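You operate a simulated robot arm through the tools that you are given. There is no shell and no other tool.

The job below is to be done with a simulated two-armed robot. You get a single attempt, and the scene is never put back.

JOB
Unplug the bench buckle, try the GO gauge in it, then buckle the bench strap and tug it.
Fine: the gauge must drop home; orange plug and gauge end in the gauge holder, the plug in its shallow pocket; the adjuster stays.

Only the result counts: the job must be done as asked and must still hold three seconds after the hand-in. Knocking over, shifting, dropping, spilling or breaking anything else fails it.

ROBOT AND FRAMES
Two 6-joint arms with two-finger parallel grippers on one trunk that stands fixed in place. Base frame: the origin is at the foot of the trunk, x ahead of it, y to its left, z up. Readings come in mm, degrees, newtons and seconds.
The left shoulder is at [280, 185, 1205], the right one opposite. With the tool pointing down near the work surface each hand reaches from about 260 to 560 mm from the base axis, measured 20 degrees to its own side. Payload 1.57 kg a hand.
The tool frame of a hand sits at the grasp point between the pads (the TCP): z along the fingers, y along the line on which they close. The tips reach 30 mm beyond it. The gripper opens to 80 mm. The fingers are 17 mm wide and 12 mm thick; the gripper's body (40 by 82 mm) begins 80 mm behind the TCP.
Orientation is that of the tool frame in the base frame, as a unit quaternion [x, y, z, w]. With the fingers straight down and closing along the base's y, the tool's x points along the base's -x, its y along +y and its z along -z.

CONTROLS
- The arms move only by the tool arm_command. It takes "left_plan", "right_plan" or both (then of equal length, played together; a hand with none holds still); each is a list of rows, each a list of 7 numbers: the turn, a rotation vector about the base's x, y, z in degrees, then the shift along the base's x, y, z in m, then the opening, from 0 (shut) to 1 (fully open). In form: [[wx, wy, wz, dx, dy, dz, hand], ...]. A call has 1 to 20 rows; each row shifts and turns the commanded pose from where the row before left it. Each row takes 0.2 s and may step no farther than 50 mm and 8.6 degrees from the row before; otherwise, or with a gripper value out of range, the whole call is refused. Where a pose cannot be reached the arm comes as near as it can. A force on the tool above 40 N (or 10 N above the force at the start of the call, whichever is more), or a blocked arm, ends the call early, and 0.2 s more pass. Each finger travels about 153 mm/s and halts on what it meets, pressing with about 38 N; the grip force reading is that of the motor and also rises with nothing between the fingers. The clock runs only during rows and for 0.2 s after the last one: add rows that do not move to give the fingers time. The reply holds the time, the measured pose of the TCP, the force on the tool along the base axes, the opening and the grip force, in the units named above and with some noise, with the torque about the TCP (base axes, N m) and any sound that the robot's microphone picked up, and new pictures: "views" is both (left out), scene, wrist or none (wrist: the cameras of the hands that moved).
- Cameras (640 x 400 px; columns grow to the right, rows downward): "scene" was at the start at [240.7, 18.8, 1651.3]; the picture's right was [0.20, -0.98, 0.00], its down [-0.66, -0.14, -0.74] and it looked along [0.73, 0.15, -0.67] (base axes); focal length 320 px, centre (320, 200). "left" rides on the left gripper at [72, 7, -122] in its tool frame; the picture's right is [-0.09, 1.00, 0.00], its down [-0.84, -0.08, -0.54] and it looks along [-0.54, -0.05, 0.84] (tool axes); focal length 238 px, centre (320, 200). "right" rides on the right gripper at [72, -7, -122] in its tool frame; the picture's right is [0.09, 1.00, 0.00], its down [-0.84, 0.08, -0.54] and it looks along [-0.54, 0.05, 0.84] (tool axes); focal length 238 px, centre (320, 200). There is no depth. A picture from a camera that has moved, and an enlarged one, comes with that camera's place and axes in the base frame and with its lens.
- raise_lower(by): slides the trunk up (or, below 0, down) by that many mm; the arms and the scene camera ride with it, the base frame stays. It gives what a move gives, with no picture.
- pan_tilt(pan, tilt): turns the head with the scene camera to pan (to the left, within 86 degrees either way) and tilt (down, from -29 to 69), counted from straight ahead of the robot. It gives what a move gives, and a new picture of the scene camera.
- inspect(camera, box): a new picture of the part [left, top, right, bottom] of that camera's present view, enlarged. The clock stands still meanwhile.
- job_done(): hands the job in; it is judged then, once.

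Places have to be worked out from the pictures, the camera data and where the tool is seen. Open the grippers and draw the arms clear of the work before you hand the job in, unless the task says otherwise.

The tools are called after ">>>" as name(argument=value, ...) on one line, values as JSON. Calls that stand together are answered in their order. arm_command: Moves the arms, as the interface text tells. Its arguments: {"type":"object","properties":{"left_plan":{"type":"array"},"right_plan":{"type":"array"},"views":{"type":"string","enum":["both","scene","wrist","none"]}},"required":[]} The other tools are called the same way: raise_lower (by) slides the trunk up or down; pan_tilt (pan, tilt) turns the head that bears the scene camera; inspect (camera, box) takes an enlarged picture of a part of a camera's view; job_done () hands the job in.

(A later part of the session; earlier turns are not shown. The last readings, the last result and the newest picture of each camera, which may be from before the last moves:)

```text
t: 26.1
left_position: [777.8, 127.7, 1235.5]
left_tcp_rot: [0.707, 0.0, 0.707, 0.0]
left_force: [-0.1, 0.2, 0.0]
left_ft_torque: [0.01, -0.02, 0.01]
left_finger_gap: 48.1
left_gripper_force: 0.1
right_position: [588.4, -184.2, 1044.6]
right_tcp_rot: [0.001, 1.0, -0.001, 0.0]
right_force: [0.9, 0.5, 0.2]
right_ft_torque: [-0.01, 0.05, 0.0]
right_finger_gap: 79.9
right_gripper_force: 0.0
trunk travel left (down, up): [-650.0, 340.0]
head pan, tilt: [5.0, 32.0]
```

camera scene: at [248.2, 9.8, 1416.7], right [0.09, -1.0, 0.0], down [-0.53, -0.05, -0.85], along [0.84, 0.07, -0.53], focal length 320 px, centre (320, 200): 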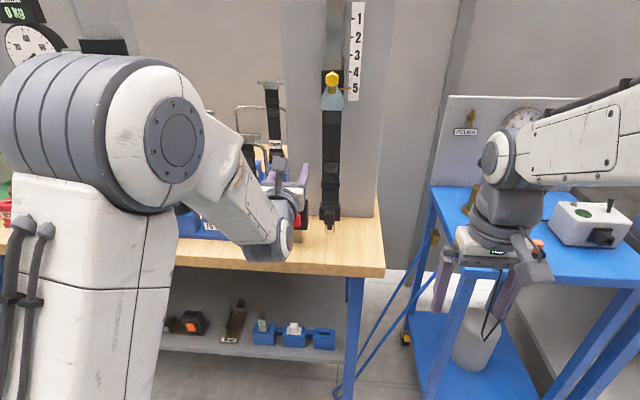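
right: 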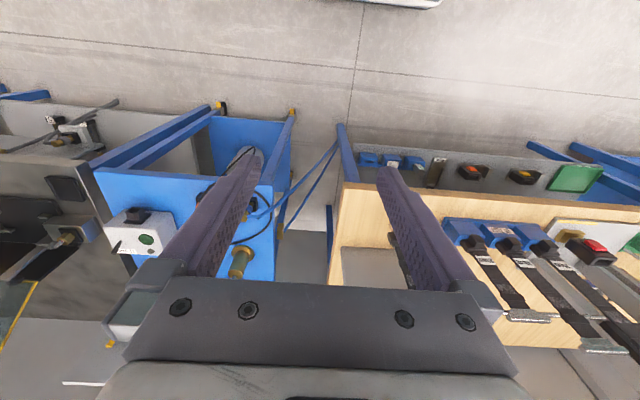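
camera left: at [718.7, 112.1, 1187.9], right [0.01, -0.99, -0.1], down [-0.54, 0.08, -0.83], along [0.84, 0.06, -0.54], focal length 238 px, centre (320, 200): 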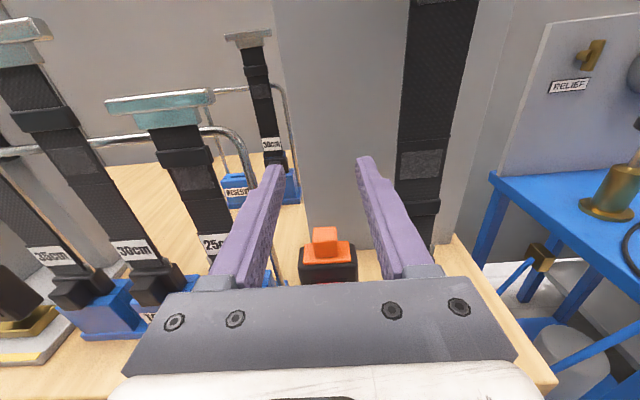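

All reachable now. I lower the trunk by 180 mm; the left TCP ends near z=1055 at x=778, still in front of the buckle.

>>> raise_lower(by=-180)

>>> inspect(camera="left", box=[0, 0, 640, 400])

>>> inspect(camera="left", box=[240, 120, 400, 220])

>>> pan_tilt(pan=0, tilt=25)

```text
t: 28.1
left_position: [777.5, 125.9, 1054.8]
left_tcp_rot: [0.707, 0.0, 0.707, 0.0]
left_force: [-1.0, -0.4, -0.3]
left_ft_torque: [0.0, 0.04, 0.02]
left_finger_gap: 47.8
left_gripper_force: 0.0
right_position: [587.7, -185.0, 865.7]
right_tcp_rot: [-0.001, 1.0, 0.0, -0.001]
right_force: [0.6, 0.4, 0.5]
right_ft_torque: [0.02, 0.02, 0.02]
right_finger_gap: 80.2
right_gripper_force: 0.0
trunk travel left (down, up): [-470.0, 520.0]
head pan, tilt: [5.0, 32.0]
```

```text
1.00 times, centred on (320, 200) of left (not enlarged: the box is as wide or as high as the picture)
camera zoom: at [656.1, 119.3, 1127.5], right [0.0, -1.0, -0.09], down [-0.54, 0.08, -0.84], along [0.84, 0.05, -0.54], focal length 238 px, centre (320, 200)
```

zoom: 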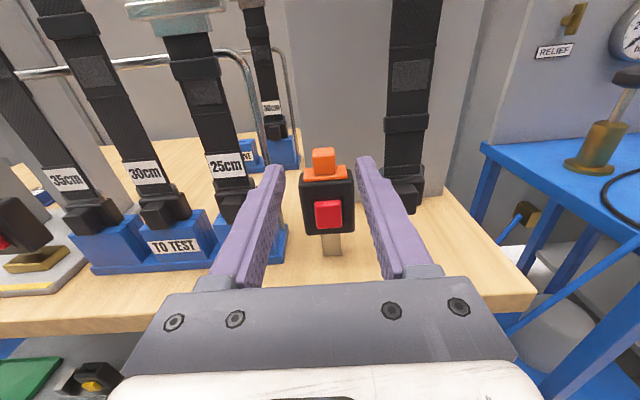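

```text
4.00 times, centred on (320, 170) of left
camera zoom: at [656.1, 119.3, 1127.5], right [0.0, -1.0, -0.09], down [-0.54, 0.08, -0.84], along [0.84, 0.05, -0.54], focal length 953 px, centre (320, 320)
```

zoom: 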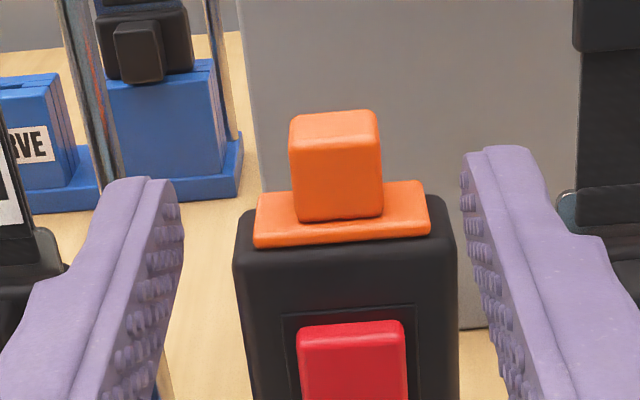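

```text
t: 28.8
left_position: [777.2, 125.7, 1054.8]
left_tcp_rot: [0.707, -0.001, 0.708, 0.001]
left_force: [0.1, 0.0, 0.7]
left_ft_torque: [0.03, -0.02, 0.03]
left_finger_gap: 47.9
left_gripper_force: 0.1
right_position: [588.3, -183.7, 865.2]
right_tcp_rot: [-0.001, 1.0, 0.0, 0.001]
right_force: [-0.2, -0.4, 0.4]
right_ft_torque: [0.01, 0.0, 0.0]
right_finger_gap: 79.9
right_gripper_force: 0.0
trunk travel left (down, up): [-470.0, 520.0]
head pan, tilt: [0.0, 25.0]
camera scene: at [251.0, 2.0, 1247.8], right [0.0, -1.0, 0.0], down [-0.42, 0.0, -0.91], along [0.91, 0.0, -0.42], focal length 320 px, centre (320, 200)
```

scene: 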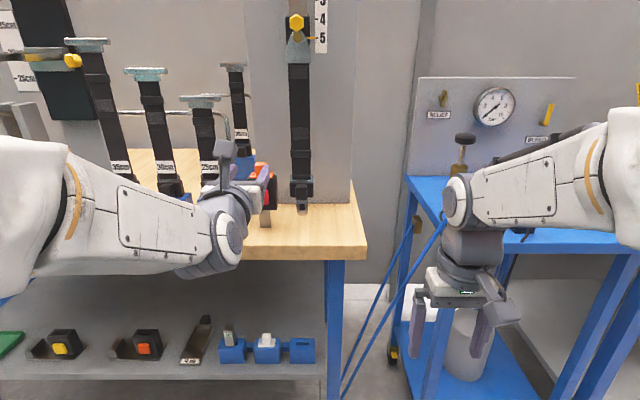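

I now have consistent measurements: plug handle y 112–135, front x≈890, z 1010–1040; red button centre ≈ (878,122,963). The left hand will pull the plug while the right presses the button. I spin the right tool 90° first and raise it.

>>> arm_command(right_plan=[[0, 0, 8.2, 0.005, 0, 0.015, 1], [0, 0, 8.2, 0.005, 0, 0.015, 0.8], [0, 0, 8.2, 0.005, 0, 0.015, 0.6], [0, 0, 8.2, 0.005, 0, 0.015, 0.4], [0, 0, 8.2, 0.005, 0, 0.015, 0.2], [0, 0, 8.2, 0.005, 0, 0.015, 0], [0, 0, 8.2, 0.005, 0, 0.015, 0], [0, 0, 8.2, 0.005, 0, 0.015, 0], [0, 0, 8.2, 0.005, 0, 0.015, 0], [0, 0, 8.2, 0.005, 0, 0.015, 0], [0, 0, 8.0, 0, 0, 0, 0], [0, 0, 0, 0, 0, 0, 0]], views="scene")

```text
t: 31.4
left_position: [776.8, 126.3, 1053.8]
left_tcp_rot: [0.708, 0.0, 0.707, 0.0]
left_force: [-0.6, -1.1, 0.2]
left_ft_torque: [0.02, 0.02, 0.03]
left_finger_gap: 48.2
left_gripper_force: 0.0
right_position: [638.5, -183.2, 1014.7]
right_tcp_rot: [0.708, -0.707, 0.0, 0.0]
right_force: [0.8, 0.7, 0.0]
right_ft_torque: [0.0, -0.03, 0.02]
right_finger_gap: 0.0
right_gripper_force: 21.1
trunk travel left (down, up): [-470.0, 520.0]
head pan, tilt: [0.0, 25.0]
camera scene: at [251.0, 2.0, 1247.8], right [0.0, -1.0, 0.0], down [-0.42, 0.0, -0.91], along [0.91, 0.0, -0.42], focal length 320 px, centre (320, 200)
```

scene: 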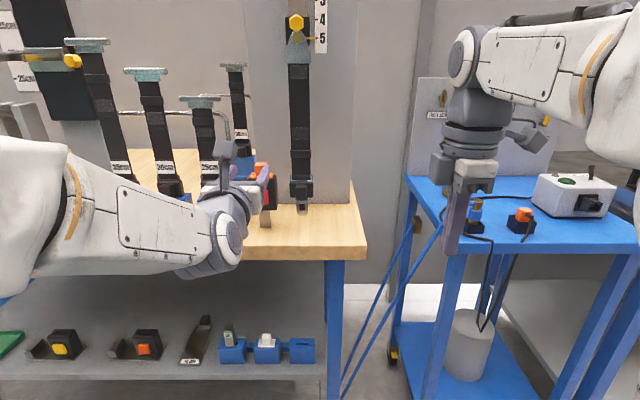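

The right tool is spun correctly, its camera side toward −y. I move it inward to y≈−60 while pointing down, then pitch it forward.

>>> arm_command(right_plan=[[0, 0, 0, 0.005, 0.03, 0, 0], [0, 0, 0, 0.005, 0.03, 0, 0], [0, 0, 0, 0.005, 0.03, 0, 0], [0, 0, 0, 0.005, 0.03, 0, 0], [0, -8.2, 0, 0.005, 0, 0, 0], [0, -8.2, 0, 0.005, 0, 0, 0], [0, -8.2, 0, 0.005, 0, 0, 0], [0, -8.2, 0, 0.005, 0, 0, 0], [0, -8.2, 0, 0.005, 0, 0, 0], [0, -8.2, 0, 0.005, 0, 0, 0], [0, 0, 0, 0, 0, 0, 0]], views="scene")

```text
t: 33.8
left_position: [777.4, 125.3, 1054.7]
left_tcp_rot: [0.707, 0.0, 0.707, 0.0]
left_force: [-0.5, 1.0, 0.6]
left_ft_torque: [0.03, -0.03, 0.0]
left_finger_gap: 48.0
left_gripper_force: 0.1
right_position: [687.6, -63.8, 1015.6]
right_tcp_rot: [0.643, -0.643, 0.295, -0.295]
right_force: [-0.6, -0.7, -0.6]
right_ft_torque: [0.02, -0.01, -0.01]
right_finger_gap: 0.0
right_gripper_force: 21.0
trunk travel left (down, up): [-470.0, 520.0]
head pan, tilt: [0.0, 25.0]
camera scene: at [251.0, 2.0, 1247.8], right [0.0, -1.0, 0.0], down [-0.42, 0.0, -0.91], along [0.91, 0.0, -0.42], focal length 320 px, centre (320, 200)
```

scene: 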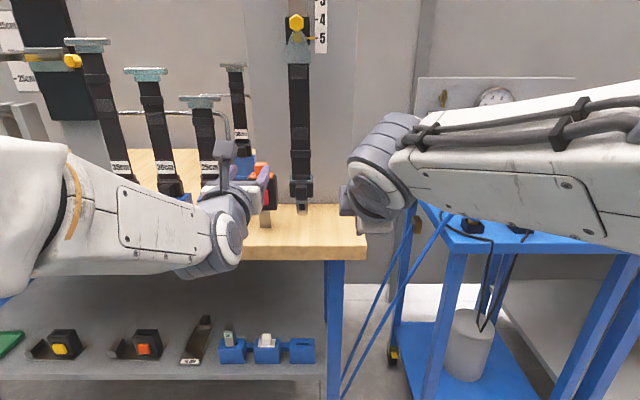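

I finish pitching to horizontal and yaw 40° toward the buckle, staying well in front of the bench edge.

>>> arm_command(right_plan=[[0, -8.2, 0, 0.003, 0, 0, 0], [0, -8.2, 0, 0.003, 0, 0, 0], [0, -8.2, 0, 0.003, 0, 0, 0], [0, -8.2, 0, 0.003, 0, 0, 0], [0, -8.0, 0, 0.003, 0, 0, 0], [0, 0, 8, 0, 0, 0, 0], [0, 0, 8, 0, 0, 0, 0], [0, 0, 8, 0, 0, 0, 0], [0, 0, 8, 0, 0, 0, 0], [0, 0, 8, 0, 0, 0, 0], [0, 0, 0, 0, 0, 0, 0]], views="both")

```text
t: 36.0
left_position: [775.8, 131.6, 1056.7]
left_tcp_rot: [0.705, 0.004, 0.709, -0.001]
left_force: [1.7, 2.3, 0.6]
left_ft_torque: [-0.01, 0.08, -0.39]
left_finger_gap: 48.1
left_gripper_force: 0.0
right_position: [602.6, 74.7, 1047.5]
right_tcp_rot: [0.624, -0.344, 0.323, -0.623]
right_force: [-0.9, -1.5, 0.1]
right_ft_torque: [-0.01, 0.01, 0.02]
right_finger_gap: 0.0
right_gripper_force: 21.2
right hand out of reach, approached as far as the arm can: row 7, 8, 9, 10
trunk travel left (down, up): [-470.0, 520.0]
head pan, tilt: [0.0, 25.0]
stopped in row 10 (left hand): the force on the tool passed its limit at 120 N (the readings are from after the stop); the commanded pose is now the measured one
camera scene: at [251.2, 2.0, 1247.7], right [0.0, -1.0, 0.0], down [-0.42, 0.0, -0.91], along [0.91, 0.0, -0.42], focal length 320 px, centre (320, 200)
camera right: at [541.9, -53.2, 1052.1], right [0.03, -0.06, -1.0], down [-0.92, 0.4, -0.05], along [0.4, 0.92, -0.05], focal length 238 px, centre (320, 200)
```

scene: 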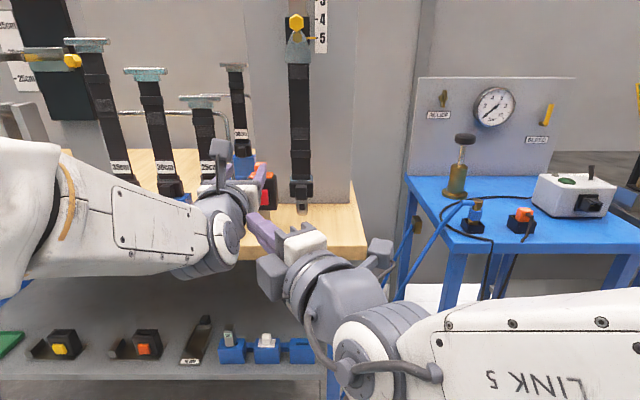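
right: 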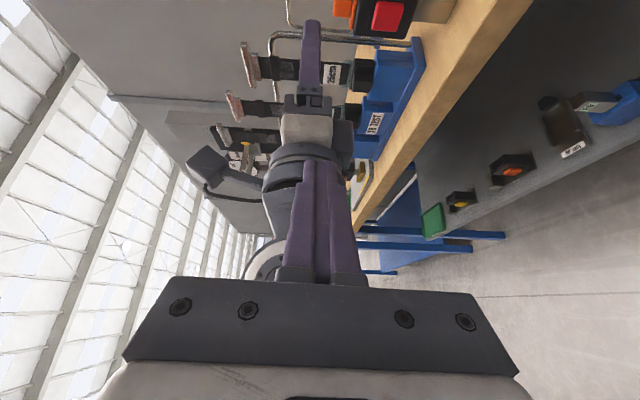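

The right hand slid along its dead zone and touched the left wrist (no visible damage). The wide-yaw pose belongs to the right arm's own-side posture, so I first unwind: rotate the yaw back in place, then move away in −y.

>>> arm_command(right_plan=[[0, 0, -8, 0, -0.003, 0, 0], [0, 0, -8, 0, -0.003, 0, 0], [0, 0, -8, 0, -0.003, 0, 0], [0, 0, -8, 0, -0.003, 0, 0], [0, 0, 0, 0, 0, 0, 0]], views="scene")

```text
t: 37.1
left_position: [775.9, 132.1, 1057.2]
left_tcp_rot: [0.705, 0.006, 0.709, -0.004]
left_force: [-0.7, -0.8, -0.2]
left_ft_torque: [0.04, 0.04, 0.04]
left_finger_gap: 47.7
left_gripper_force: 0.2
right_position: [602.2, 62.2, 1046.6]
right_tcp_rot: [-0.504, 0.503, -0.484, 0.509]
right_force: [-22.3, -25.3, -0.5]
right_ft_torque: [0.48, -0.42, 2.97]
right_finger_gap: 0.2
right_gripper_force: 21.7
trunk travel left (down, up): [-470.0, 520.0]
head pan, tilt: [0.0, 25.0]
camera scene: at [251.0, 2.0, 1247.8], right [0.0, -1.0, 0.0], down [-0.42, 0.0, -0.91], along [0.91, 0.0, -0.42], focal length 320 px, centre (320, 200)
```

scene: 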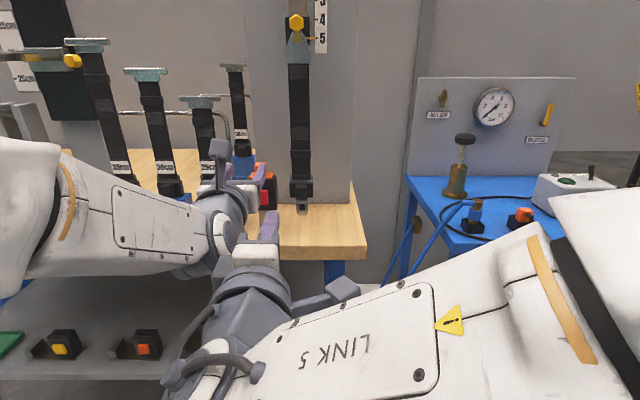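

The right hand is pressing lightly against the left arm; I move it away in −y.

>>> arm_command(right_plan=[[0, 0, 0, -0.005, -0.02, 0, 0], [0, 0, 0, 0, -0.03, 0, 0], [0, 0, 0, 0.01, -0.03, 0, 0], [0, 0, 0, 0.02, -0.03, 0, 0], [0, 0, 0, 0.02, -0.02, 0, 0], [0, 0, 0, 0, 0, 0, 0]], views="scene")

```text
t: 38.5
left_position: [774.0, 130.2, 1057.8]
left_tcp_rot: [0.705, 0.006, 0.709, -0.003]
left_force: [-0.4, -0.3, 0.0]
left_ft_torque: [0.02, 0.02, -0.02]
left_finger_gap: 48.0
left_gripper_force: 0.1
right_position: [653.1, -62.6, 1044.6]
right_tcp_rot: [-0.505, 0.502, -0.482, 0.51]
right_force: [0.4, 0.0, -0.1]
right_ft_torque: [-0.01, -0.02, 0.01]
right_finger_gap: 0.0
right_gripper_force: 21.1
right hand out of reach, approached as far as the arm can: row 4
trunk travel left (down, up): [-470.0, 520.0]
head pan, tilt: [0.0, 25.0]
camera scene: at [251.0, 2.0, 1247.8], right [0.0, -1.0, 0.0], down [-0.42, 0.0, -0.91], along [0.91, 0.0, -0.42], focal length 320 px, centre (320, 200)
```

scene: 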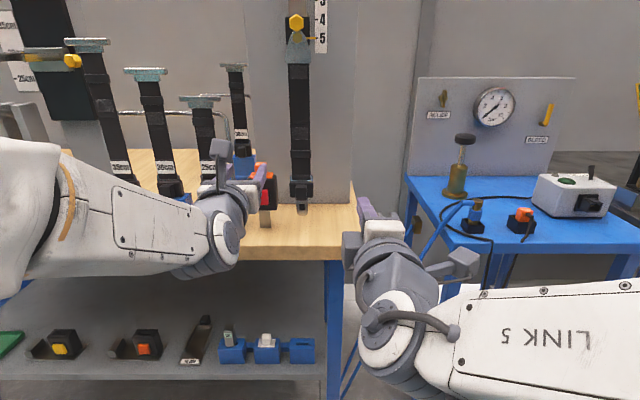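

Clear now. I pitch the right tool back to pointing down and return it to its own side.

>>> arm_command(right_plan=[[0, 0, 0, 0.02, 0, -0.01, 0], [0, 0, 0, 0.02, 0, -0.01, 0], [0, 8.2, 0, 0, 0, 0, 0], [0, 8.2, 0, 0, 0, 0, 0], [0, 8.2, 0, 0, 0, 0, 0], [0, 8.2, 0, 0, 0, 0, 0], [0, 8.2, 0, 0, 0, 0, 0], [0, 8.2, 0, 0, 0, 0, 0], [0, 8.2, 0, 0, 0, 0, 0], [0, 8.2, 0, 0, 0, 0, 0], [0, 8.2, 0, 0, 0, 0, 0], [0, 8.2, 0, 0, 0, 0, 0], [0, 8.0, 0, 0, 0, 0, 0], [0, 0, 0, 0, -0.03, 0, 0], [0, 0, 0, 0, -0.03, 0, 0], [0, 0, 0, 0, -0.03, 0, 0], [0, 0, 0, 0, -0.03, 0, 0], [0, 0, 0, 0, 0, 0, 0]], views="scene")

```text
t: 42.4
left_position: [775.7, 130.5, 1058.3]
left_tcp_rot: [0.705, 0.004, 0.709, -0.001]
left_force: [-0.3, 0.1, 0.8]
left_ft_torque: [-0.01, -0.02, 0.01]
left_finger_gap: 48.0
left_gripper_force: 0.0
right_position: [691.6, -184.6, 1022.3]
right_tcp_rot: [-0.698, 0.715, 0.016, 0.007]
right_force: [0.6, 0.4, 0.2]
right_ft_torque: [0.01, -0.01, 0.03]
right_finger_gap: 0.0
right_gripper_force: 21.7
trunk travel left (down, up): [-470.0, 520.0]
head pan, tilt: [0.0, 25.0]
camera scene: at [251.0, 2.0, 1247.8], right [0.0, -1.0, 0.0], down [-0.42, 0.0, -0.91], along [0.91, 0.0, -0.42], focal length 320 px, centre (320, 200)
```

scene: 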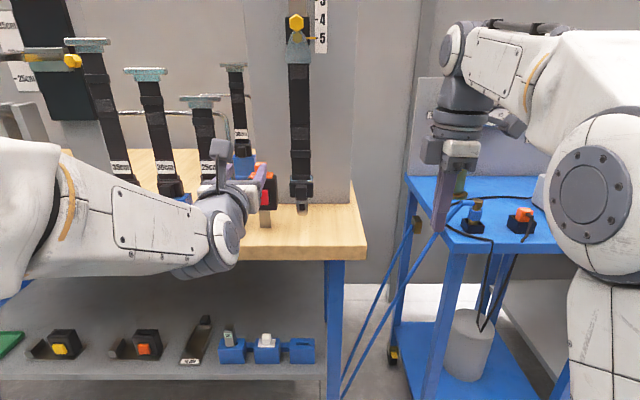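

I spin the right tool by 42° about vertical and then pitch it toward the buckle direction, staying at y≈−184.

>>> arm_command(right_plan=[[0, 0, 8.4, -0.01, 0, 0, 0], [0, 0, 8.4, -0.01, 0, 0, 0], [0, 0, 8.4, -0.01, 0, 0, 0], [0, 0, 8.4, -0.01, 0, 0, 0], [0, 0, 8.4, -0.01, 0, 0, 0], [5.49, -6.09, 0, 0, 0, 0, 0], [5.49, -6.09, 0, 0, 0, 0, 0], [5.49, -6.09, 0, 0, 0, 0, 0], [5.49, -6.09, 0, 0, 0, 0, 0], [5.49, -6.09, 0, 0, 0, 0, 0], [5.49, -6.09, 0, 0, 0, 0, 0], [5.49, -6.09, 0, 0, 0, 0, 0], [5.49, -6.09, 0, 0, 0, 0, 0], [5.49, -6.09, 0, 0, 0, 0, 0], [5.49, -6.09, 0, 0, 0, 0, 0], [5.49, -6.09, 0, 0, 0, 0, 0], [0, 0, 0, 0, 0, 0, 0]], views="both")

```text
t: 46.0
left_position: [775.5, 131.5, 1058.0]
left_tcp_rot: [0.705, 0.004, 0.709, -0.001]
left_force: [0.2, 0.0, 0.5]
left_ft_torque: [0.0, 0.03, 0.01]
left_finger_gap: 47.9
left_gripper_force: 0.1
right_position: [656.2, -91.6, 1247.8]
right_tcp_rot: [0.652, -0.295, 0.263, -0.647]
right_force: [0.2, 0.1, -0.1]
right_ft_torque: [-0.01, 0.02, -0.01]
right_finger_gap: 0.0
right_gripper_force: 21.2
right hand out of reach, approached as far as the arm can: row 11, 12, 13, 14, 15, 16
trunk travel left (down, up): [-470.0, 520.0]
head pan, tilt: [0.0, 25.0]
camera scene: at [251.0, 2.0, 1247.8], right [0.0, -1.0, 0.0], down [-0.42, 0.0, -0.91], along [0.91, 0.0, -0.42], focal length 320 px, centre (320, 200)
camera right: at [617.6, -227.3, 1254.4], right [0.02, -0.06, -1.0], down [-0.97, 0.23, -0.03], along [0.23, 0.97, -0.05], focal length 238 px, centre (320, 200)
```

scene: 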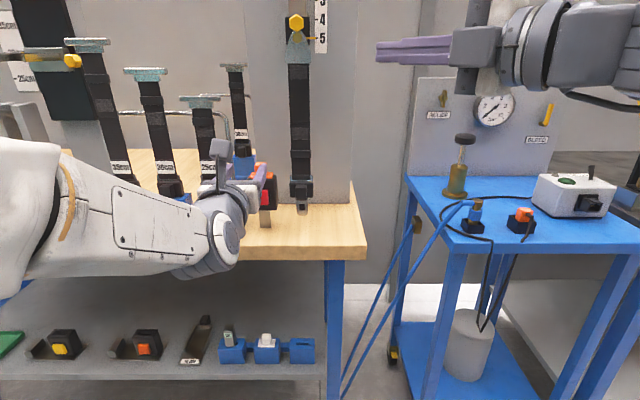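
right: 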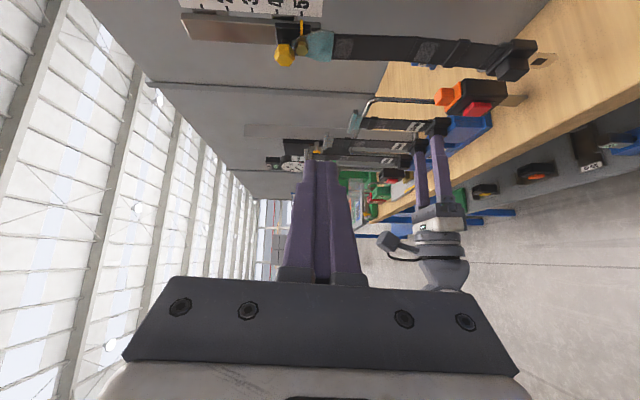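

The orientation is right (yaw≈43°, horizontal) but it slid up to (656,−92,1248). I move forward and down stepwise to see what is reachable on the way to the button.

>>> arm_command(right_plan=[[0, 0, 0, 0.02, 0.01, -0.02, 0], [0, 0, 0, 0.02, 0.01, -0.02, 0], [0, 0, 0, 0.02, 0.01, -0.02, 0], [0, 0, 0, 0.02, 0.01, -0.02, 0], [0, 0, 0, 0, 0, 0, 0]], views="scene")

```text
t: 47.1
left_position: [774.9, 131.8, 1058.2]
left_tcp_rot: [0.705, 0.004, 0.709, -0.002]
left_force: [0.2, 0.6, 0.0]
left_ft_torque: [0.02, 0.04, -0.03]
left_finger_gap: 48.1
left_gripper_force: 0.1
right_position: [728.2, -42.3, 1254.2]
right_tcp_rot: [0.651, -0.29, 0.266, -0.649]
right_force: [0.6, -0.3, -0.2]
right_ft_torque: [-0.02, 0.02, 0.01]
right_finger_gap: 0.0
right_gripper_force: 21.2
right hand out of reach, approached as far as the arm can: row 1, 2, 3, 4
trunk travel left (down, up): [-470.0, 520.0]
head pan, tilt: [0.0, 25.0]
camera scene: at [251.0, 2.0, 1247.8], right [0.0, -1.0, 0.0], down [-0.42, 0.0, -0.91], along [0.91, 0.0, -0.42], focal length 320 px, centre (320, 200)
```

scene: 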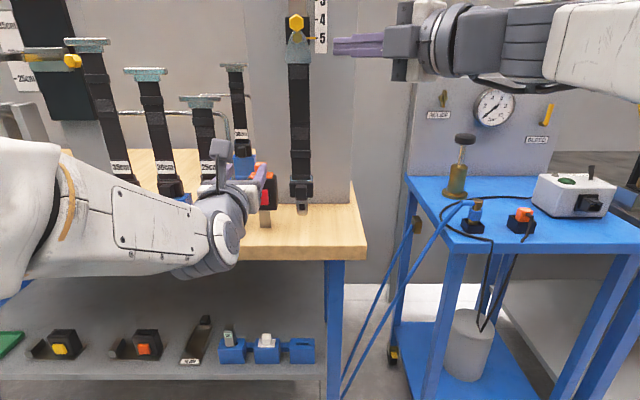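

This roll seems to hit a wrist limit, whereas the mirrored roll (camera on top) worked on the left arm. I bring the right tool back to pointing down at its own side, then spin it the other way.

>>> arm_command(right_plan=[[0, 0, 0, -0.02, -0.03, 0, 0], [-5.49, 6.09, 0, -0.01, -0.02, -0.01, 0], [-5.49, 6.09, 0, -0.01, -0.02, -0.01, 0], [-5.49, 6.09, 0, 0, -0.02, -0.01, 0], [-5.49, 6.09, 0, 0, -0.02, -0.01, 0], [-5.49, 6.09, 0, 0, -0.02, -0.02, 0], [-5.49, 6.09, 0, 0, -0.01, -0.02, 0], [-5.49, 6.09, 0, 0, 0, -0.02, 0], [-5.49, 6.09, 0, 0, 0, -0.02, 0], [-5.49, 6.09, 0, 0, 0, -0.02, 0], [-5.49, 6.09, 0, 0, 0, -0.02, 0], [-5.49, 6.09, 0, 0, 0, -0.02, 0], [0, 0, 0, 0, 0, 0, 0]], views="none")

```text
t: 50.0
left_position: [775.5, 130.9, 1057.3]
left_tcp_rot: [0.705, 0.005, 0.709, -0.002]
left_force: [-0.4, 0.2, -0.6]
left_ft_torque: [-0.01, 0.01, 0.02]
left_finger_gap: 47.7
left_gripper_force: 0.1
right_position: [688.2, -180.3, 1075.1]
right_tcp_rot: [0.908, -0.418, -0.018, 0.0]
right_force: [-0.7, -0.1, -1.6]
right_ft_torque: [0.0, -0.03, 0.0]
right_finger_gap: 0.0
right_gripper_force: 21.3
trunk travel left (down, up): [-470.0, 520.0]
head pan, tilt: [0.0, 25.0]
```

Pointing down again at (688,−180,1075). Next I spin it −268° in two calls to reach the mirrored roll.

>>> arm_command(right_plan=[[0, 0, -8.4, -0.001, -0.001, 0, 0], [0, 0, -8.4, -0.001, -0.001, 0, 0], [0, 0, -8.4, -0.001, -0.001, 0, 0], [0, 0, -8.4, -0.001, -0.001, 0, 0], [0, 0, -8.4, -0.001, -0.001, 0, 0], [0, 0, -8.4, -0.001, -0.001, 0, 0], [0, 0, -8.4, -0.001, -0.001, 0, 0], [0, 0, -8.4, -0.001, -0.001, 0, 0], [0, 0, -8.4, -0.001, -0.001, 0, 0], [0, 0, -8.4, -0.001, -0.001, 0, 0], [0, 0, -8.4, -0.001, -0.001, 0, 0], [0, 0, -8.4, -0.001, -0.001, 0, 0], [0, 0, -8.4, -0.001, -0.001, 0, 0], [0, 0, -8.4, -0.001, -0.001, 0, 0], [0, 0, -8.4, -0.001, -0.001, 0, 0], [0, 0, -8.4, -0.001, -0.001, 0, 0], [0, 0, -8.4, -0.001, -0.001, 0, 0], [0, 0, -8.4, -0.001, -0.001, 0, 0], [0, 0, -8.4, -0.001, -0.001, 0, 0], [0, 0, -8.4, -0.001, -0.001, 0, 0]], views="none")

>>> arm_command(right_plan=[[0, 0, -8.4, 0, 0, 0, 0], [0, 0, -8.4, 0, 0, 0, 0], [0, 0, -8.4, 0, 0, 0, 0], [0, 0, -8.4, 0, 0, 0, 0], [0, 0, -8.4, 0, 0, 0, 0], [0, 0, -8.4, 0, 0, 0, 0], [0, 0, -8.4, 0, 0, 0, 0], [0, 0, -8.4, 0, 0, 0, 0], [0, 0, -8.4, 0, 0, 0, 0], [0, 0, -8.4, 0, 0, 0, 0], [0, 0, -8.4, 0, 0, 0, 0], [0, 0, -8.4, 0, 0, 0, 0], [0, 0, 0, 0, 0, 0, 0]], views="scene")

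```text
t: 54.1
left_position: [775.4, 130.4, 1057.7]
left_tcp_rot: [0.705, 0.005, 0.709, -0.002]
left_force: [-0.4, 0.0, -0.2]
left_ft_torque: [0.0, -0.03, 0.03]
left_finger_gap: 48.0
left_gripper_force: 0.1
right_position: [668.1, -201.2, 1074.8]
right_tcp_rot: [0.32, 0.947, 0.002, 0.017]
right_force: [-0.1, 0.1, -0.9]
right_ft_torque: [0.02, -0.01, 0.01]
right_finger_gap: 0.0
right_gripper_force: 21.3
trunk travel left (down, up): [-470.0, 520.0]
head pan, tilt: [0.0, 25.0]
```

```text
t: 57.0
left_position: [774.8, 131.3, 1057.9]
left_tcp_rot: [0.706, 0.004, 0.709, -0.002]
left_force: [0.0, 0.1, -0.4]
left_ft_torque: [0.02, 0.01, 0.0]
left_finger_gap: 48.1
left_gripper_force: 0.1
right_position: [670.3, -201.0, 1075.5]
right_tcp_rot: [0.934, 0.356, -0.012, 0.013]
right_force: [0.3, 0.3, -0.5]
right_ft_torque: [0.03, -0.01, -0.03]
right_finger_gap: 0.2
right_gripper_force: 21.3
trunk travel left (down, up): [-470.0, 520.0]
head pan, tilt: [0.0, 25.0]
camera scene: at [251.0, 2.0, 1247.8], right [0.0, -1.0, 0.0], down [-0.42, 0.0, -0.91], along [0.91, 0.0, -0.42], focal length 320 px, centre (320, 200)
```

scene: 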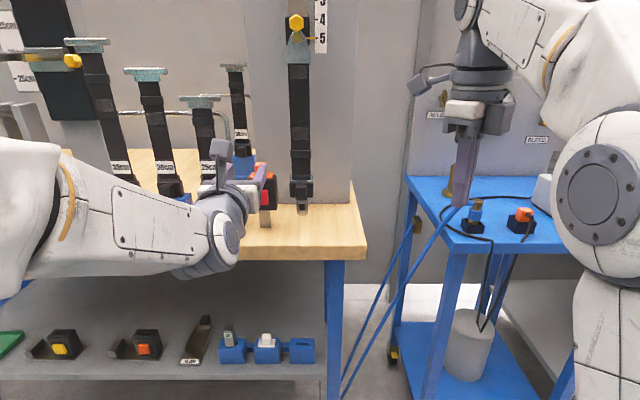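

Spun to the right heading. Now I pitch it to horizontal about the matching axis.

>>> arm_command(right_plan=[[5.49, -6.09, 0, 0, 0, 0, 0], [5.49, -6.09, 0, 0, 0, 0, 0], [5.49, -6.09, 0, 0, 0, 0, 0], [5.49, -6.09, 0, 0, 0, 0, 0], [5.49, -6.09, 0, 0, 0, 0, 0], [5.49, -6.09, 0, 0, 0, 0, 0], [5.49, -6.09, 0, 0, 0, 0, 0], [5.49, -6.09, 0, 0, 0, 0, 0], [5.49, -6.09, 0, 0, 0, 0, 0], [5.49, -6.09, 0, 0, 0, 0, 0], [5.49, -6.09, 0, 0, 0, 0, 0], [0, 0, 0, 0, 0, 0, 0]], views="both")

```text
t: 59.5
left_position: [775.7, 129.4, 1057.6]
left_tcp_rot: [0.705, 0.005, 0.709, -0.003]
left_force: [-0.1, 0.0, -0.8]
left_ft_torque: [0.02, 0.01, -0.02]
left_finger_gap: 48.0
left_gripper_force: 0.0
right_position: [668.9, -201.6, 1075.6]
right_tcp_rot: [0.67, 0.251, 0.653, -0.247]
right_force: [0.0, 0.1, -0.2]
right_ft_torque: [-0.03, -0.01, -0.01]
right_finger_gap: 0.0
right_gripper_force: 21.0
trunk travel left (down, up): [-470.0, 520.0]
head pan, tilt: [0.0, 25.0]
camera scene: at [251.0, 2.0, 1247.8], right [0.0, -1.0, 0.0], down [-0.42, 0.0, -0.91], along [0.91, 0.0, -0.42], focal length 320 px, centre (320, 200)
camera right: at [574.2, -275.7, 1150.4], right [0.66, -0.75, 0.09], down [-0.38, -0.43, -0.82], along [0.65, 0.51, -0.56], focal length 238 px, centre (320, 200)
```

scene: 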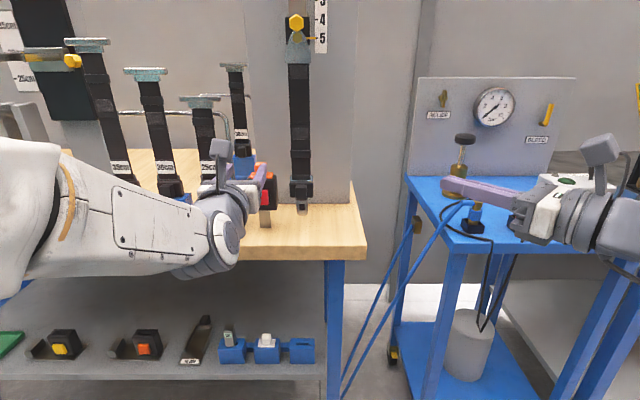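
right: 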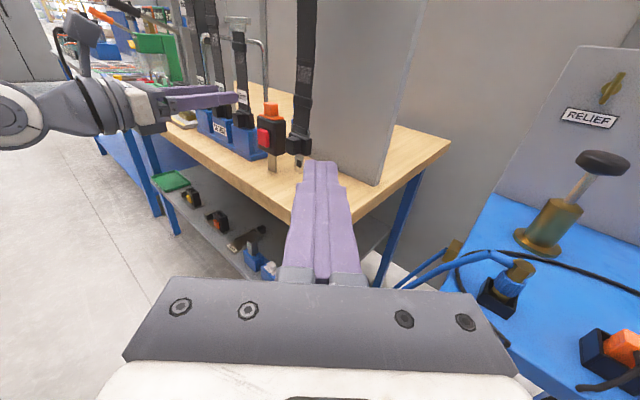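

The right tool is horizontal and aimed at the buckle. Now I bring the left fingers to the plug handle: down to z≈1025, y≈123.5, then forward to x≈865 for a check.

>>> arm_command(left_plan=[[0, 0, 0, 0, -0.003, -0.016, 0.6], [0, 0, 0, 0, -0.003, -0.016, 0.6], [0, 0, 0, 0.03, 0, 0, 0.6], [0, 0, 0, 0.03, 0, 0, 0.6], [0, 0, 0, 0.03, 0, 0, 0.6], [0, 0, 0, 0, 0, 0, 0.6]], views="both")

>>> inspect(camera="left", box=[260, 120, 380, 220])

>>> inspect(camera="right", box=[200, 60, 360, 180])

```text
t: 61.0
left_position: [865.3, 126.1, 1025.0]
left_tcp_rot: [0.705, 0.005, 0.709, -0.002]
left_force: [-0.1, -0.4, -0.6]
left_ft_torque: [0.03, 0.0, -0.04]
left_finger_gap: 48.0
left_gripper_force: 0.0
right_position: [668.6, -201.8, 1076.4]
right_tcp_rot: [0.671, 0.251, 0.652, -0.247]
right_force: [0.4, -0.2, 0.3]
right_ft_torque: [0.0, -0.03, 0.02]
right_finger_gap: 0.2
right_gripper_force: 21.1
trunk travel left (down, up): [-470.0, 520.0]
head pan, tilt: [0.0, 25.0]
camera scene: at [251.0, 2.0, 1247.8], right [0.0, -1.0, 0.0], down [-0.42, 0.0, -0.91], along [0.91, 0.0, -0.42], focal length 320 px, centre (320, 200)
camera left: at [743.7, 117.4, 1097.4], right [0.01, -1.0, -0.09], down [-0.54, 0.07, -0.84], along [0.84, 0.06, -0.53], focal length 238 px, centre (320, 200)
```

scene: 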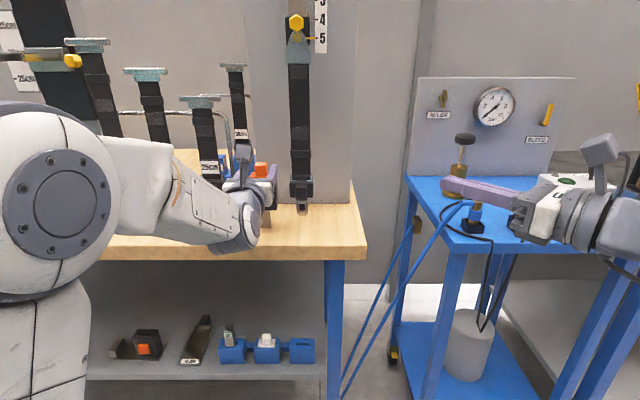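
left: 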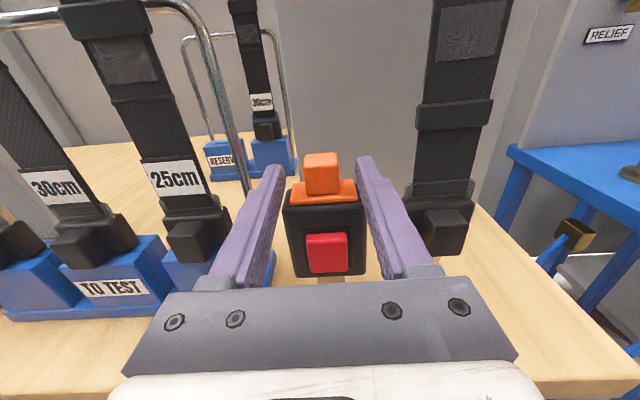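

```text
4.00 times, centred on (320, 170) of left
camera zoom: at [743.7, 117.4, 1097.4], right [0.01, -1.0, -0.09], down [-0.54, 0.07, -0.84], along [0.84, 0.06, -0.53], focal length 953 px, centre (320, 320)
```

zoom: 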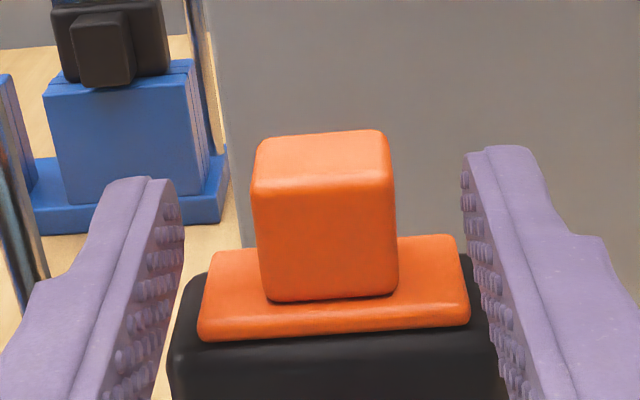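

```text
3.33 times, centred on (280, 120) of right
camera zoom: at [574.3, -275.6, 1150.6], right [0.66, -0.75, 0.09], down [-0.38, -0.43, -0.82], along [0.65, 0.51, -0.56], focal length 794 px, centre (453, 467)
```

zoom: 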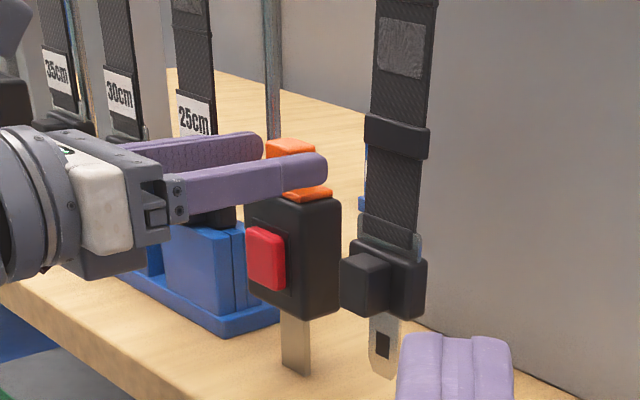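

The fingers straddle the handle (x 890–915, y 112–136, z 1010–1031). I advance to x≈897, z≈1021 and close on it.

>>> arm_command(left_plan=[[0, 0, 0, 0.016, -0.001, -0.002, 0.6], [0, 0, 0, 0.016, -0.001, -0.002, 0.6], [0, 0, 0, 0, 0, 0, 0.4], [0, 0, 0, 0, 0, 0, 0.2], [0, 0, 0, 0, 0, 0, 0.2]], views="wrist")

```text
t: 62.1
left_position: [897.1, 123.4, 1020.9]
left_tcp_rot: [0.705, 0.005, 0.709, -0.002]
left_force: [0.4, 0.0, 0.0]
left_ft_torque: [0.01, 0.0, 0.01]
left_finger_gap: 23.3
left_gripper_force: 35.8
right_position: [668.9, -201.1, 1075.5]
right_tcp_rot: [0.671, 0.251, 0.652, -0.247]
right_force: [0.4, 0.3, 1.3]
right_ft_torque: [0.0, -0.01, 0.0]
right_finger_gap: 0.0
right_gripper_force: 20.8
trunk travel left (down, up): [-470.0, 520.0]
head pan, tilt: [0.0, 25.0]
camera left: at [776.0, 115.0, 1093.7], right [0.01, -1.0, -0.09], down [-0.54, 0.07, -0.84], along [0.84, 0.06, -0.53], focal length 238 px, centre (320, 200)
```

left: 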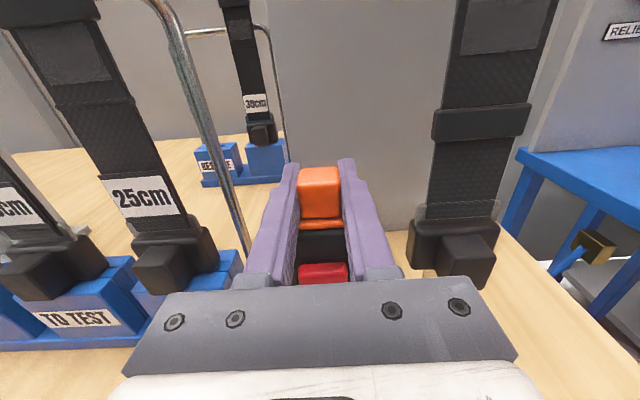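

The plug handle is gripped (gap 23.3 mm). I bring the right closed fingers to a standby point about 100 mm from the button along its approach line.

>>> arm_command(right_plan=[[0, 0, 0, 0.0128, 0.0308, -0.0139, 0], [0, 0, 0, 0.0128, 0.0308, -0.0139, 0], [0, 0, 0, 0.0128, 0.0308, -0.0139, 0], [0, 0, 0, 0.0128, 0.0308, -0.0139, 0], [0, 0, 0, 0.0128, 0.0308, -0.0139, 0], [0, 0, 0, 0.0128, 0.0308, -0.0139, 0], [0, 0, 0, 0, 0, 0, 0]], views="both")

```text
t: 63.8
left_position: [897.4, 123.6, 1023.1]
left_tcp_rot: [0.705, 0.006, 0.709, -0.003]
left_force: [-1.1, 2.1, 0.4]
left_ft_torque: [0.09, 0.01, 0.0]
left_finger_gap: 23.1
left_gripper_force: 34.8
right_position: [746.5, -14.3, 992.3]
right_tcp_rot: [0.671, 0.252, 0.652, -0.247]
right_force: [-0.8, 0.5, 0.3]
right_ft_torque: [0.02, -0.03, 0.03]
right_finger_gap: 0.2
right_gripper_force: 21.4
trunk travel left (down, up): [-470.0, 520.0]
head pan, tilt: [0.0, 25.0]
camera scene: at [251.0, 2.1, 1247.8], right [0.0, -1.0, 0.0], down [-0.42, 0.0, -0.91], along [0.91, 0.0, -0.42], focal length 320 px, centre (320, 200)
camera right: at [651.4, -88.8, 1067.2], right [0.66, -0.75, 0.09], down [-0.38, -0.43, -0.82], along [0.65, 0.51, -0.56], focal length 238 px, centre (320, 200)
```

scene: 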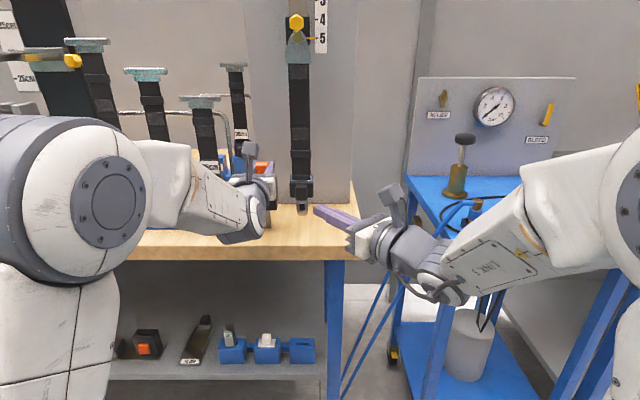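
right: 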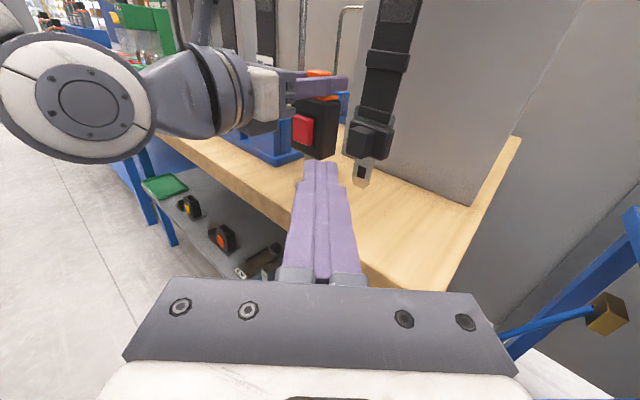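

The projected button matches the picture, so positions are good. I move the right fingertips to just in front of the button.

>>> arm_command(right_plan=[[0, 0, 0, 0.022, 0.029, -0.01, 0], [0, 0, 0, 0.022, 0.029, -0.01, 0], [0, 0, 0, 0.02, 0.029, -0.008, 0], [0, 0, 0, 0.02, 0.029, 0, 0], [0, 0, 0, 0, 0, 0, 0]], views="both")

>>> inspect(camera="right", box=[260, 100, 380, 190])

>>> inspect(camera="scene", box=[220, 130, 340, 230])

```text
t: 65.0
left_position: [897.0, 122.5, 1022.0]
left_tcp_rot: [0.705, 0.005, 0.709, -0.002]
left_force: [0.4, 3.0, 0.4]
left_ft_torque: [0.07, 0.01, -0.01]
left_finger_gap: 23.3
left_gripper_force: 35.3
right_position: [829.5, 102.5, 965.3]
right_tcp_rot: [0.672, 0.252, 0.652, -0.247]
right_force: [-1.0, -0.5, -0.2]
right_ft_torque: [0.03, 0.0, 0.01]
right_finger_gap: 0.0
right_gripper_force: 21.3
trunk travel left (down, up): [-470.0, 520.0]
head pan, tilt: [0.0, 25.0]
camera scene: at [251.1, 2.2, 1247.8], right [0.0, -1.0, 0.0], down [-0.42, 0.0, -0.91], along [0.91, 0.0, -0.42], focal length 320 px, centre (320, 200)
camera right: at [735.1, 27.3, 1039.6], right [0.66, -0.75, 0.09], down [-0.38, -0.43, -0.82], along [0.65, 0.51, -0.56], focal length 238 px, centre (320, 200)
```

scene: 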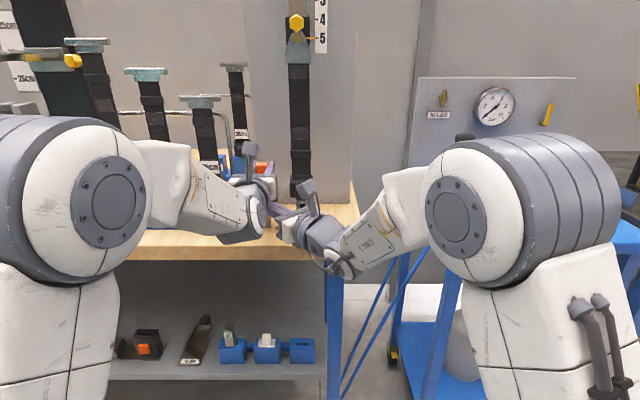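
right: 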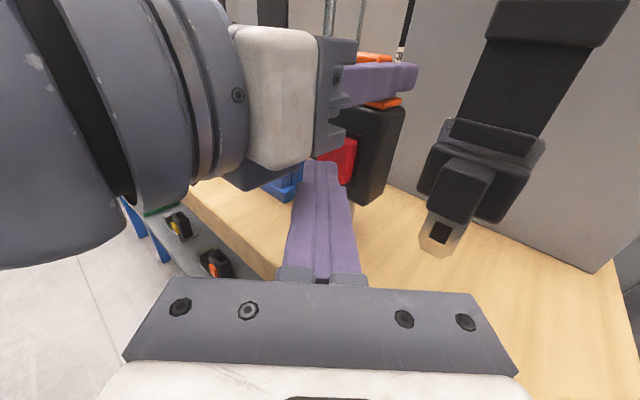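

```text
4.44 times, centred on (320, 145) of right
camera zoom: at [735.1, 27.3, 1039.6], right [0.66, -0.75, 0.09], down [-0.38, -0.43, -0.82], along [0.65, 0.51, -0.56], focal length 1059 px, centre (320, 444)
```

zoom: 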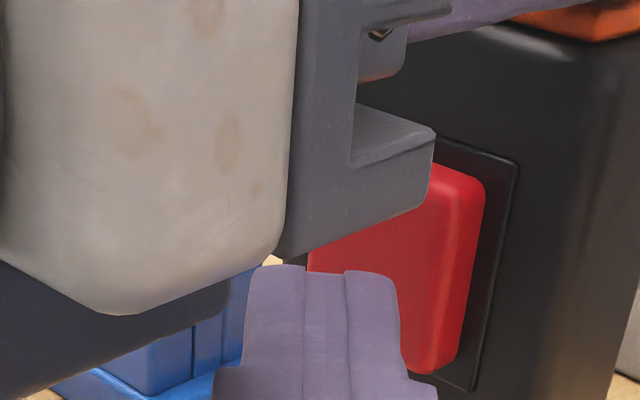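

```text
4.00 times, centred on (280, 180) of scene
camera zoom: at [251.1, 2.2, 1247.8], right [0.0, -1.0, 0.0], down [-0.42, 0.0, -0.91], along [0.91, 0.0, -0.42], focal length 1281 px, centre (480, 280)
```

zoom: 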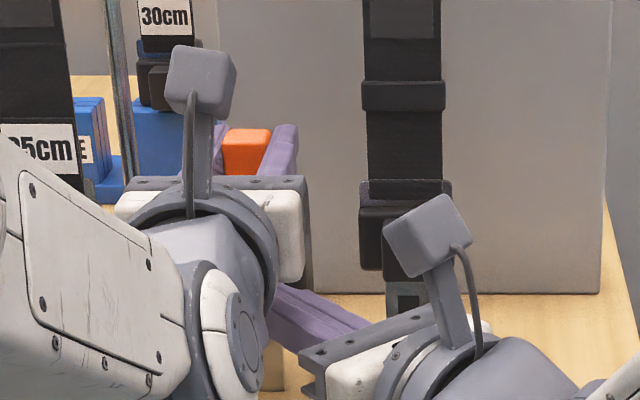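

The right tip is near (852,122,965). I shift it 9 mm left and then push +x against the button, watching the force.

>>> arm_command(right_plan=[[0, 0, 0, 0.004, 0.009, -0.001, 0], [0, 0, 0, 0.005, 0, 0, 0], [0, 0, 0, 0.005, 0, 0, 0], [0, 0, 0, 0.003, 0, 0, 0], [0, 0, 0, 0.003, 0, 0, 0], [0, 0, 0, 0, 0, 0, 0]], views="wrist")

>>> inspect(camera="right", box=[260, 100, 380, 190])

```text
t: 66.3
left_position: [897.5, 123.0, 1023.6]
left_tcp_rot: [0.705, 0.005, 0.709, -0.002]
left_force: [1.1, 1.9, 0.2]
left_ft_torque: [0.06, -0.02, 0.01]
left_finger_gap: 23.0
left_gripper_force: 35.4
right_position: [845.4, 109.4, 962.6]
right_tcp_rot: [0.671, 0.254, 0.651, -0.247]
right_force: [-23.9, -9.4, 2.8]
right_ft_torque: [0.02, -0.13, 0.0]
right_finger_gap: 0.2
right_gripper_force: 21.0
trunk travel left (down, up): [-470.0, 520.0]
head pan, tilt: [0.0, 25.0]
stopped in row 6 (right hand): the force on the tool passed its limit at 41 N (the readings are from after the stop); the commanded pose is now the measured one
camera right: at [751.9, 34.7, 1038.6], right [0.66, -0.74, 0.09], down [-0.37, -0.43, -0.82], along [0.65, 0.51, -0.56], focal length 238 px, centre (320, 200)
```

right: 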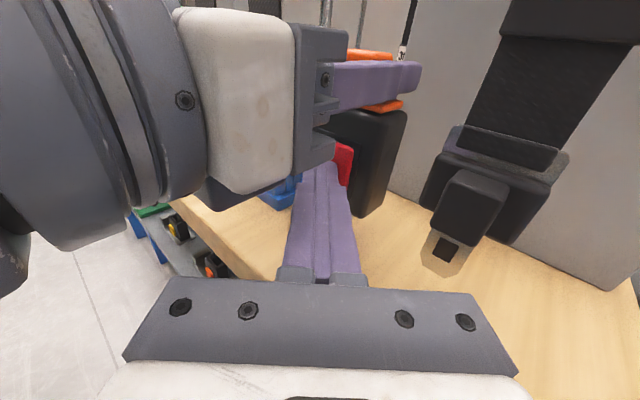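

```text
4.44 times, centred on (320, 145) of right
camera zoom: at [751.9, 34.7, 1038.6], right [0.66, -0.74, 0.09], down [-0.37, -0.43, -0.82], along [0.65, 0.51, -0.56], focal length 1059 px, centre (320, 444)
```

zoom: 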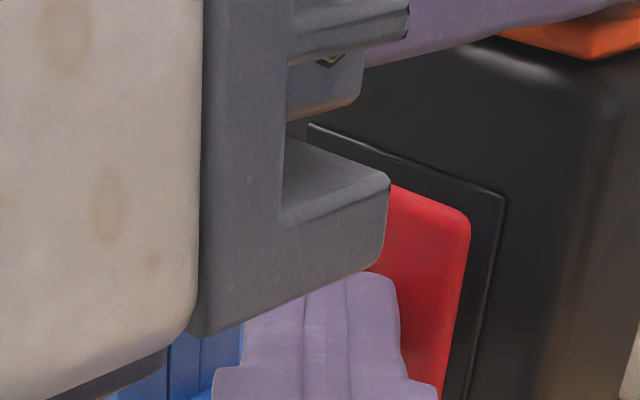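

Contact with the button at x≈876 with about 25 N. I push slowly further to see if the button travels.

>>> arm_command(right_plan=[[0, 0, 0, 0.001, 0, 0, 0], [0, 0, 0, 0.001, 0, 0, 0], [0, 0, 0, 0.001, 0, 0, 0], [0, 0, 0, 0, 0, 0, 0]], views="none")

>>> inspect(camera="right", box=[260, 100, 380, 190])

```text
t: 66.7
left_position: [897.7, 123.6, 1021.3]
left_tcp_rot: [0.705, 0.006, 0.709, -0.003]
left_force: [0.3, 0.4, -0.4]
left_ft_torque: [0.03, 0.0, -0.02]
left_finger_gap: 23.3
left_gripper_force: 35.2
right_position: [846.6, 109.9, 964.1]
right_tcp_rot: [0.67, 0.256, 0.651, -0.249]
right_force: [-26.0, -11.9, 2.4]
right_ft_torque: [0.07, -0.15, -0.02]
right_finger_gap: 0.0
right_gripper_force: 21.2
trunk travel left (down, up): [-470.0, 520.0]
head pan, tilt: [0.0, 25.0]
stopped in row 2 (right hand): the force on the tool passed its limit at 43 N (the readings are from after the stop); the commanded pose is now the measured one
```

```text
4.44 times, centred on (320, 145) of right
camera zoom: at [752.2, 34.9, 1038.6], right [0.67, -0.74, 0.09], down [-0.37, -0.44, -0.82], along [0.65, 0.51, -0.56], focal length 1059 px, centre (320, 444)
```

zoom: 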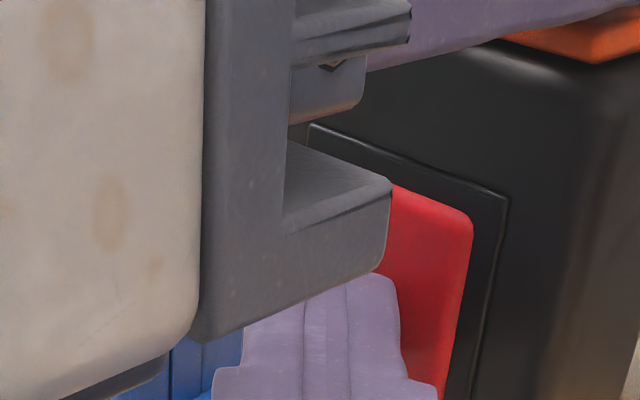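

The button is held with about 28 N. With it held, I try pulling the plug up with the left hand.

>>> arm_command(left_plan=[[0, 0, 0, 0, 0, 0.003, 0.15], [0, 0, 0, 0, 0, 0.003, 0.15], [0, 0, 0, 0, 0, 0.004, 0.15], [0, 0, 0, 0, 0, 0.005, 0.15], [0, 0, 0, 0, 0, 0.005, 0.15], [0, 0, 0, 0, 0, 0, 0.15]], views="none")

>>> inspect(camera="left", box=[240, 140, 400, 300])

```text
t: 68.1
left_position: [896.1, 125.2, 1042.0]
left_tcp_rot: [0.705, 0.006, 0.709, -0.002]
left_force: [0.0, 0.5, -0.1]
left_ft_torque: [0.01, -0.01, 0.0]
left_finger_gap: 23.0
left_gripper_force: 35.0
right_position: [845.9, 111.5, 963.6]
right_tcp_rot: [0.67, 0.256, 0.651, -0.249]
right_force: [-31.0, -6.1, 2.0]
right_ft_torque: [0.02, -0.14, 0.16]
right_finger_gap: 0.0
right_gripper_force: 21.4
trunk travel left (down, up): [-470.0, 520.0]
head pan, tilt: [0.0, 25.0]
```

```text
2.50 times, centred on (320, 220) of left
camera zoom: at [775.6, 116.1, 1113.6], right [0.01, -1.0, -0.09], down [-0.54, 0.07, -0.84], along [0.84, 0.06, -0.53], focal length 596 px, centre (320, 150)
```

zoom: 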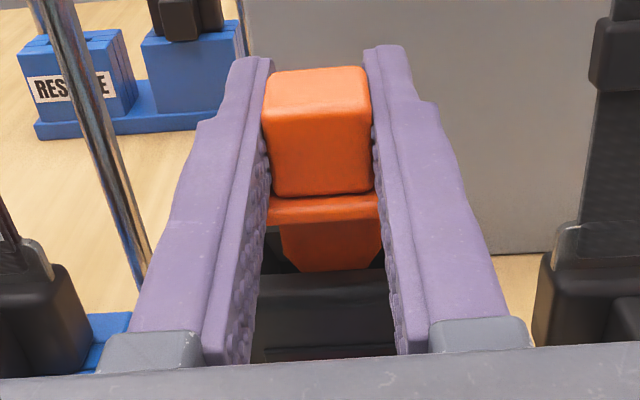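

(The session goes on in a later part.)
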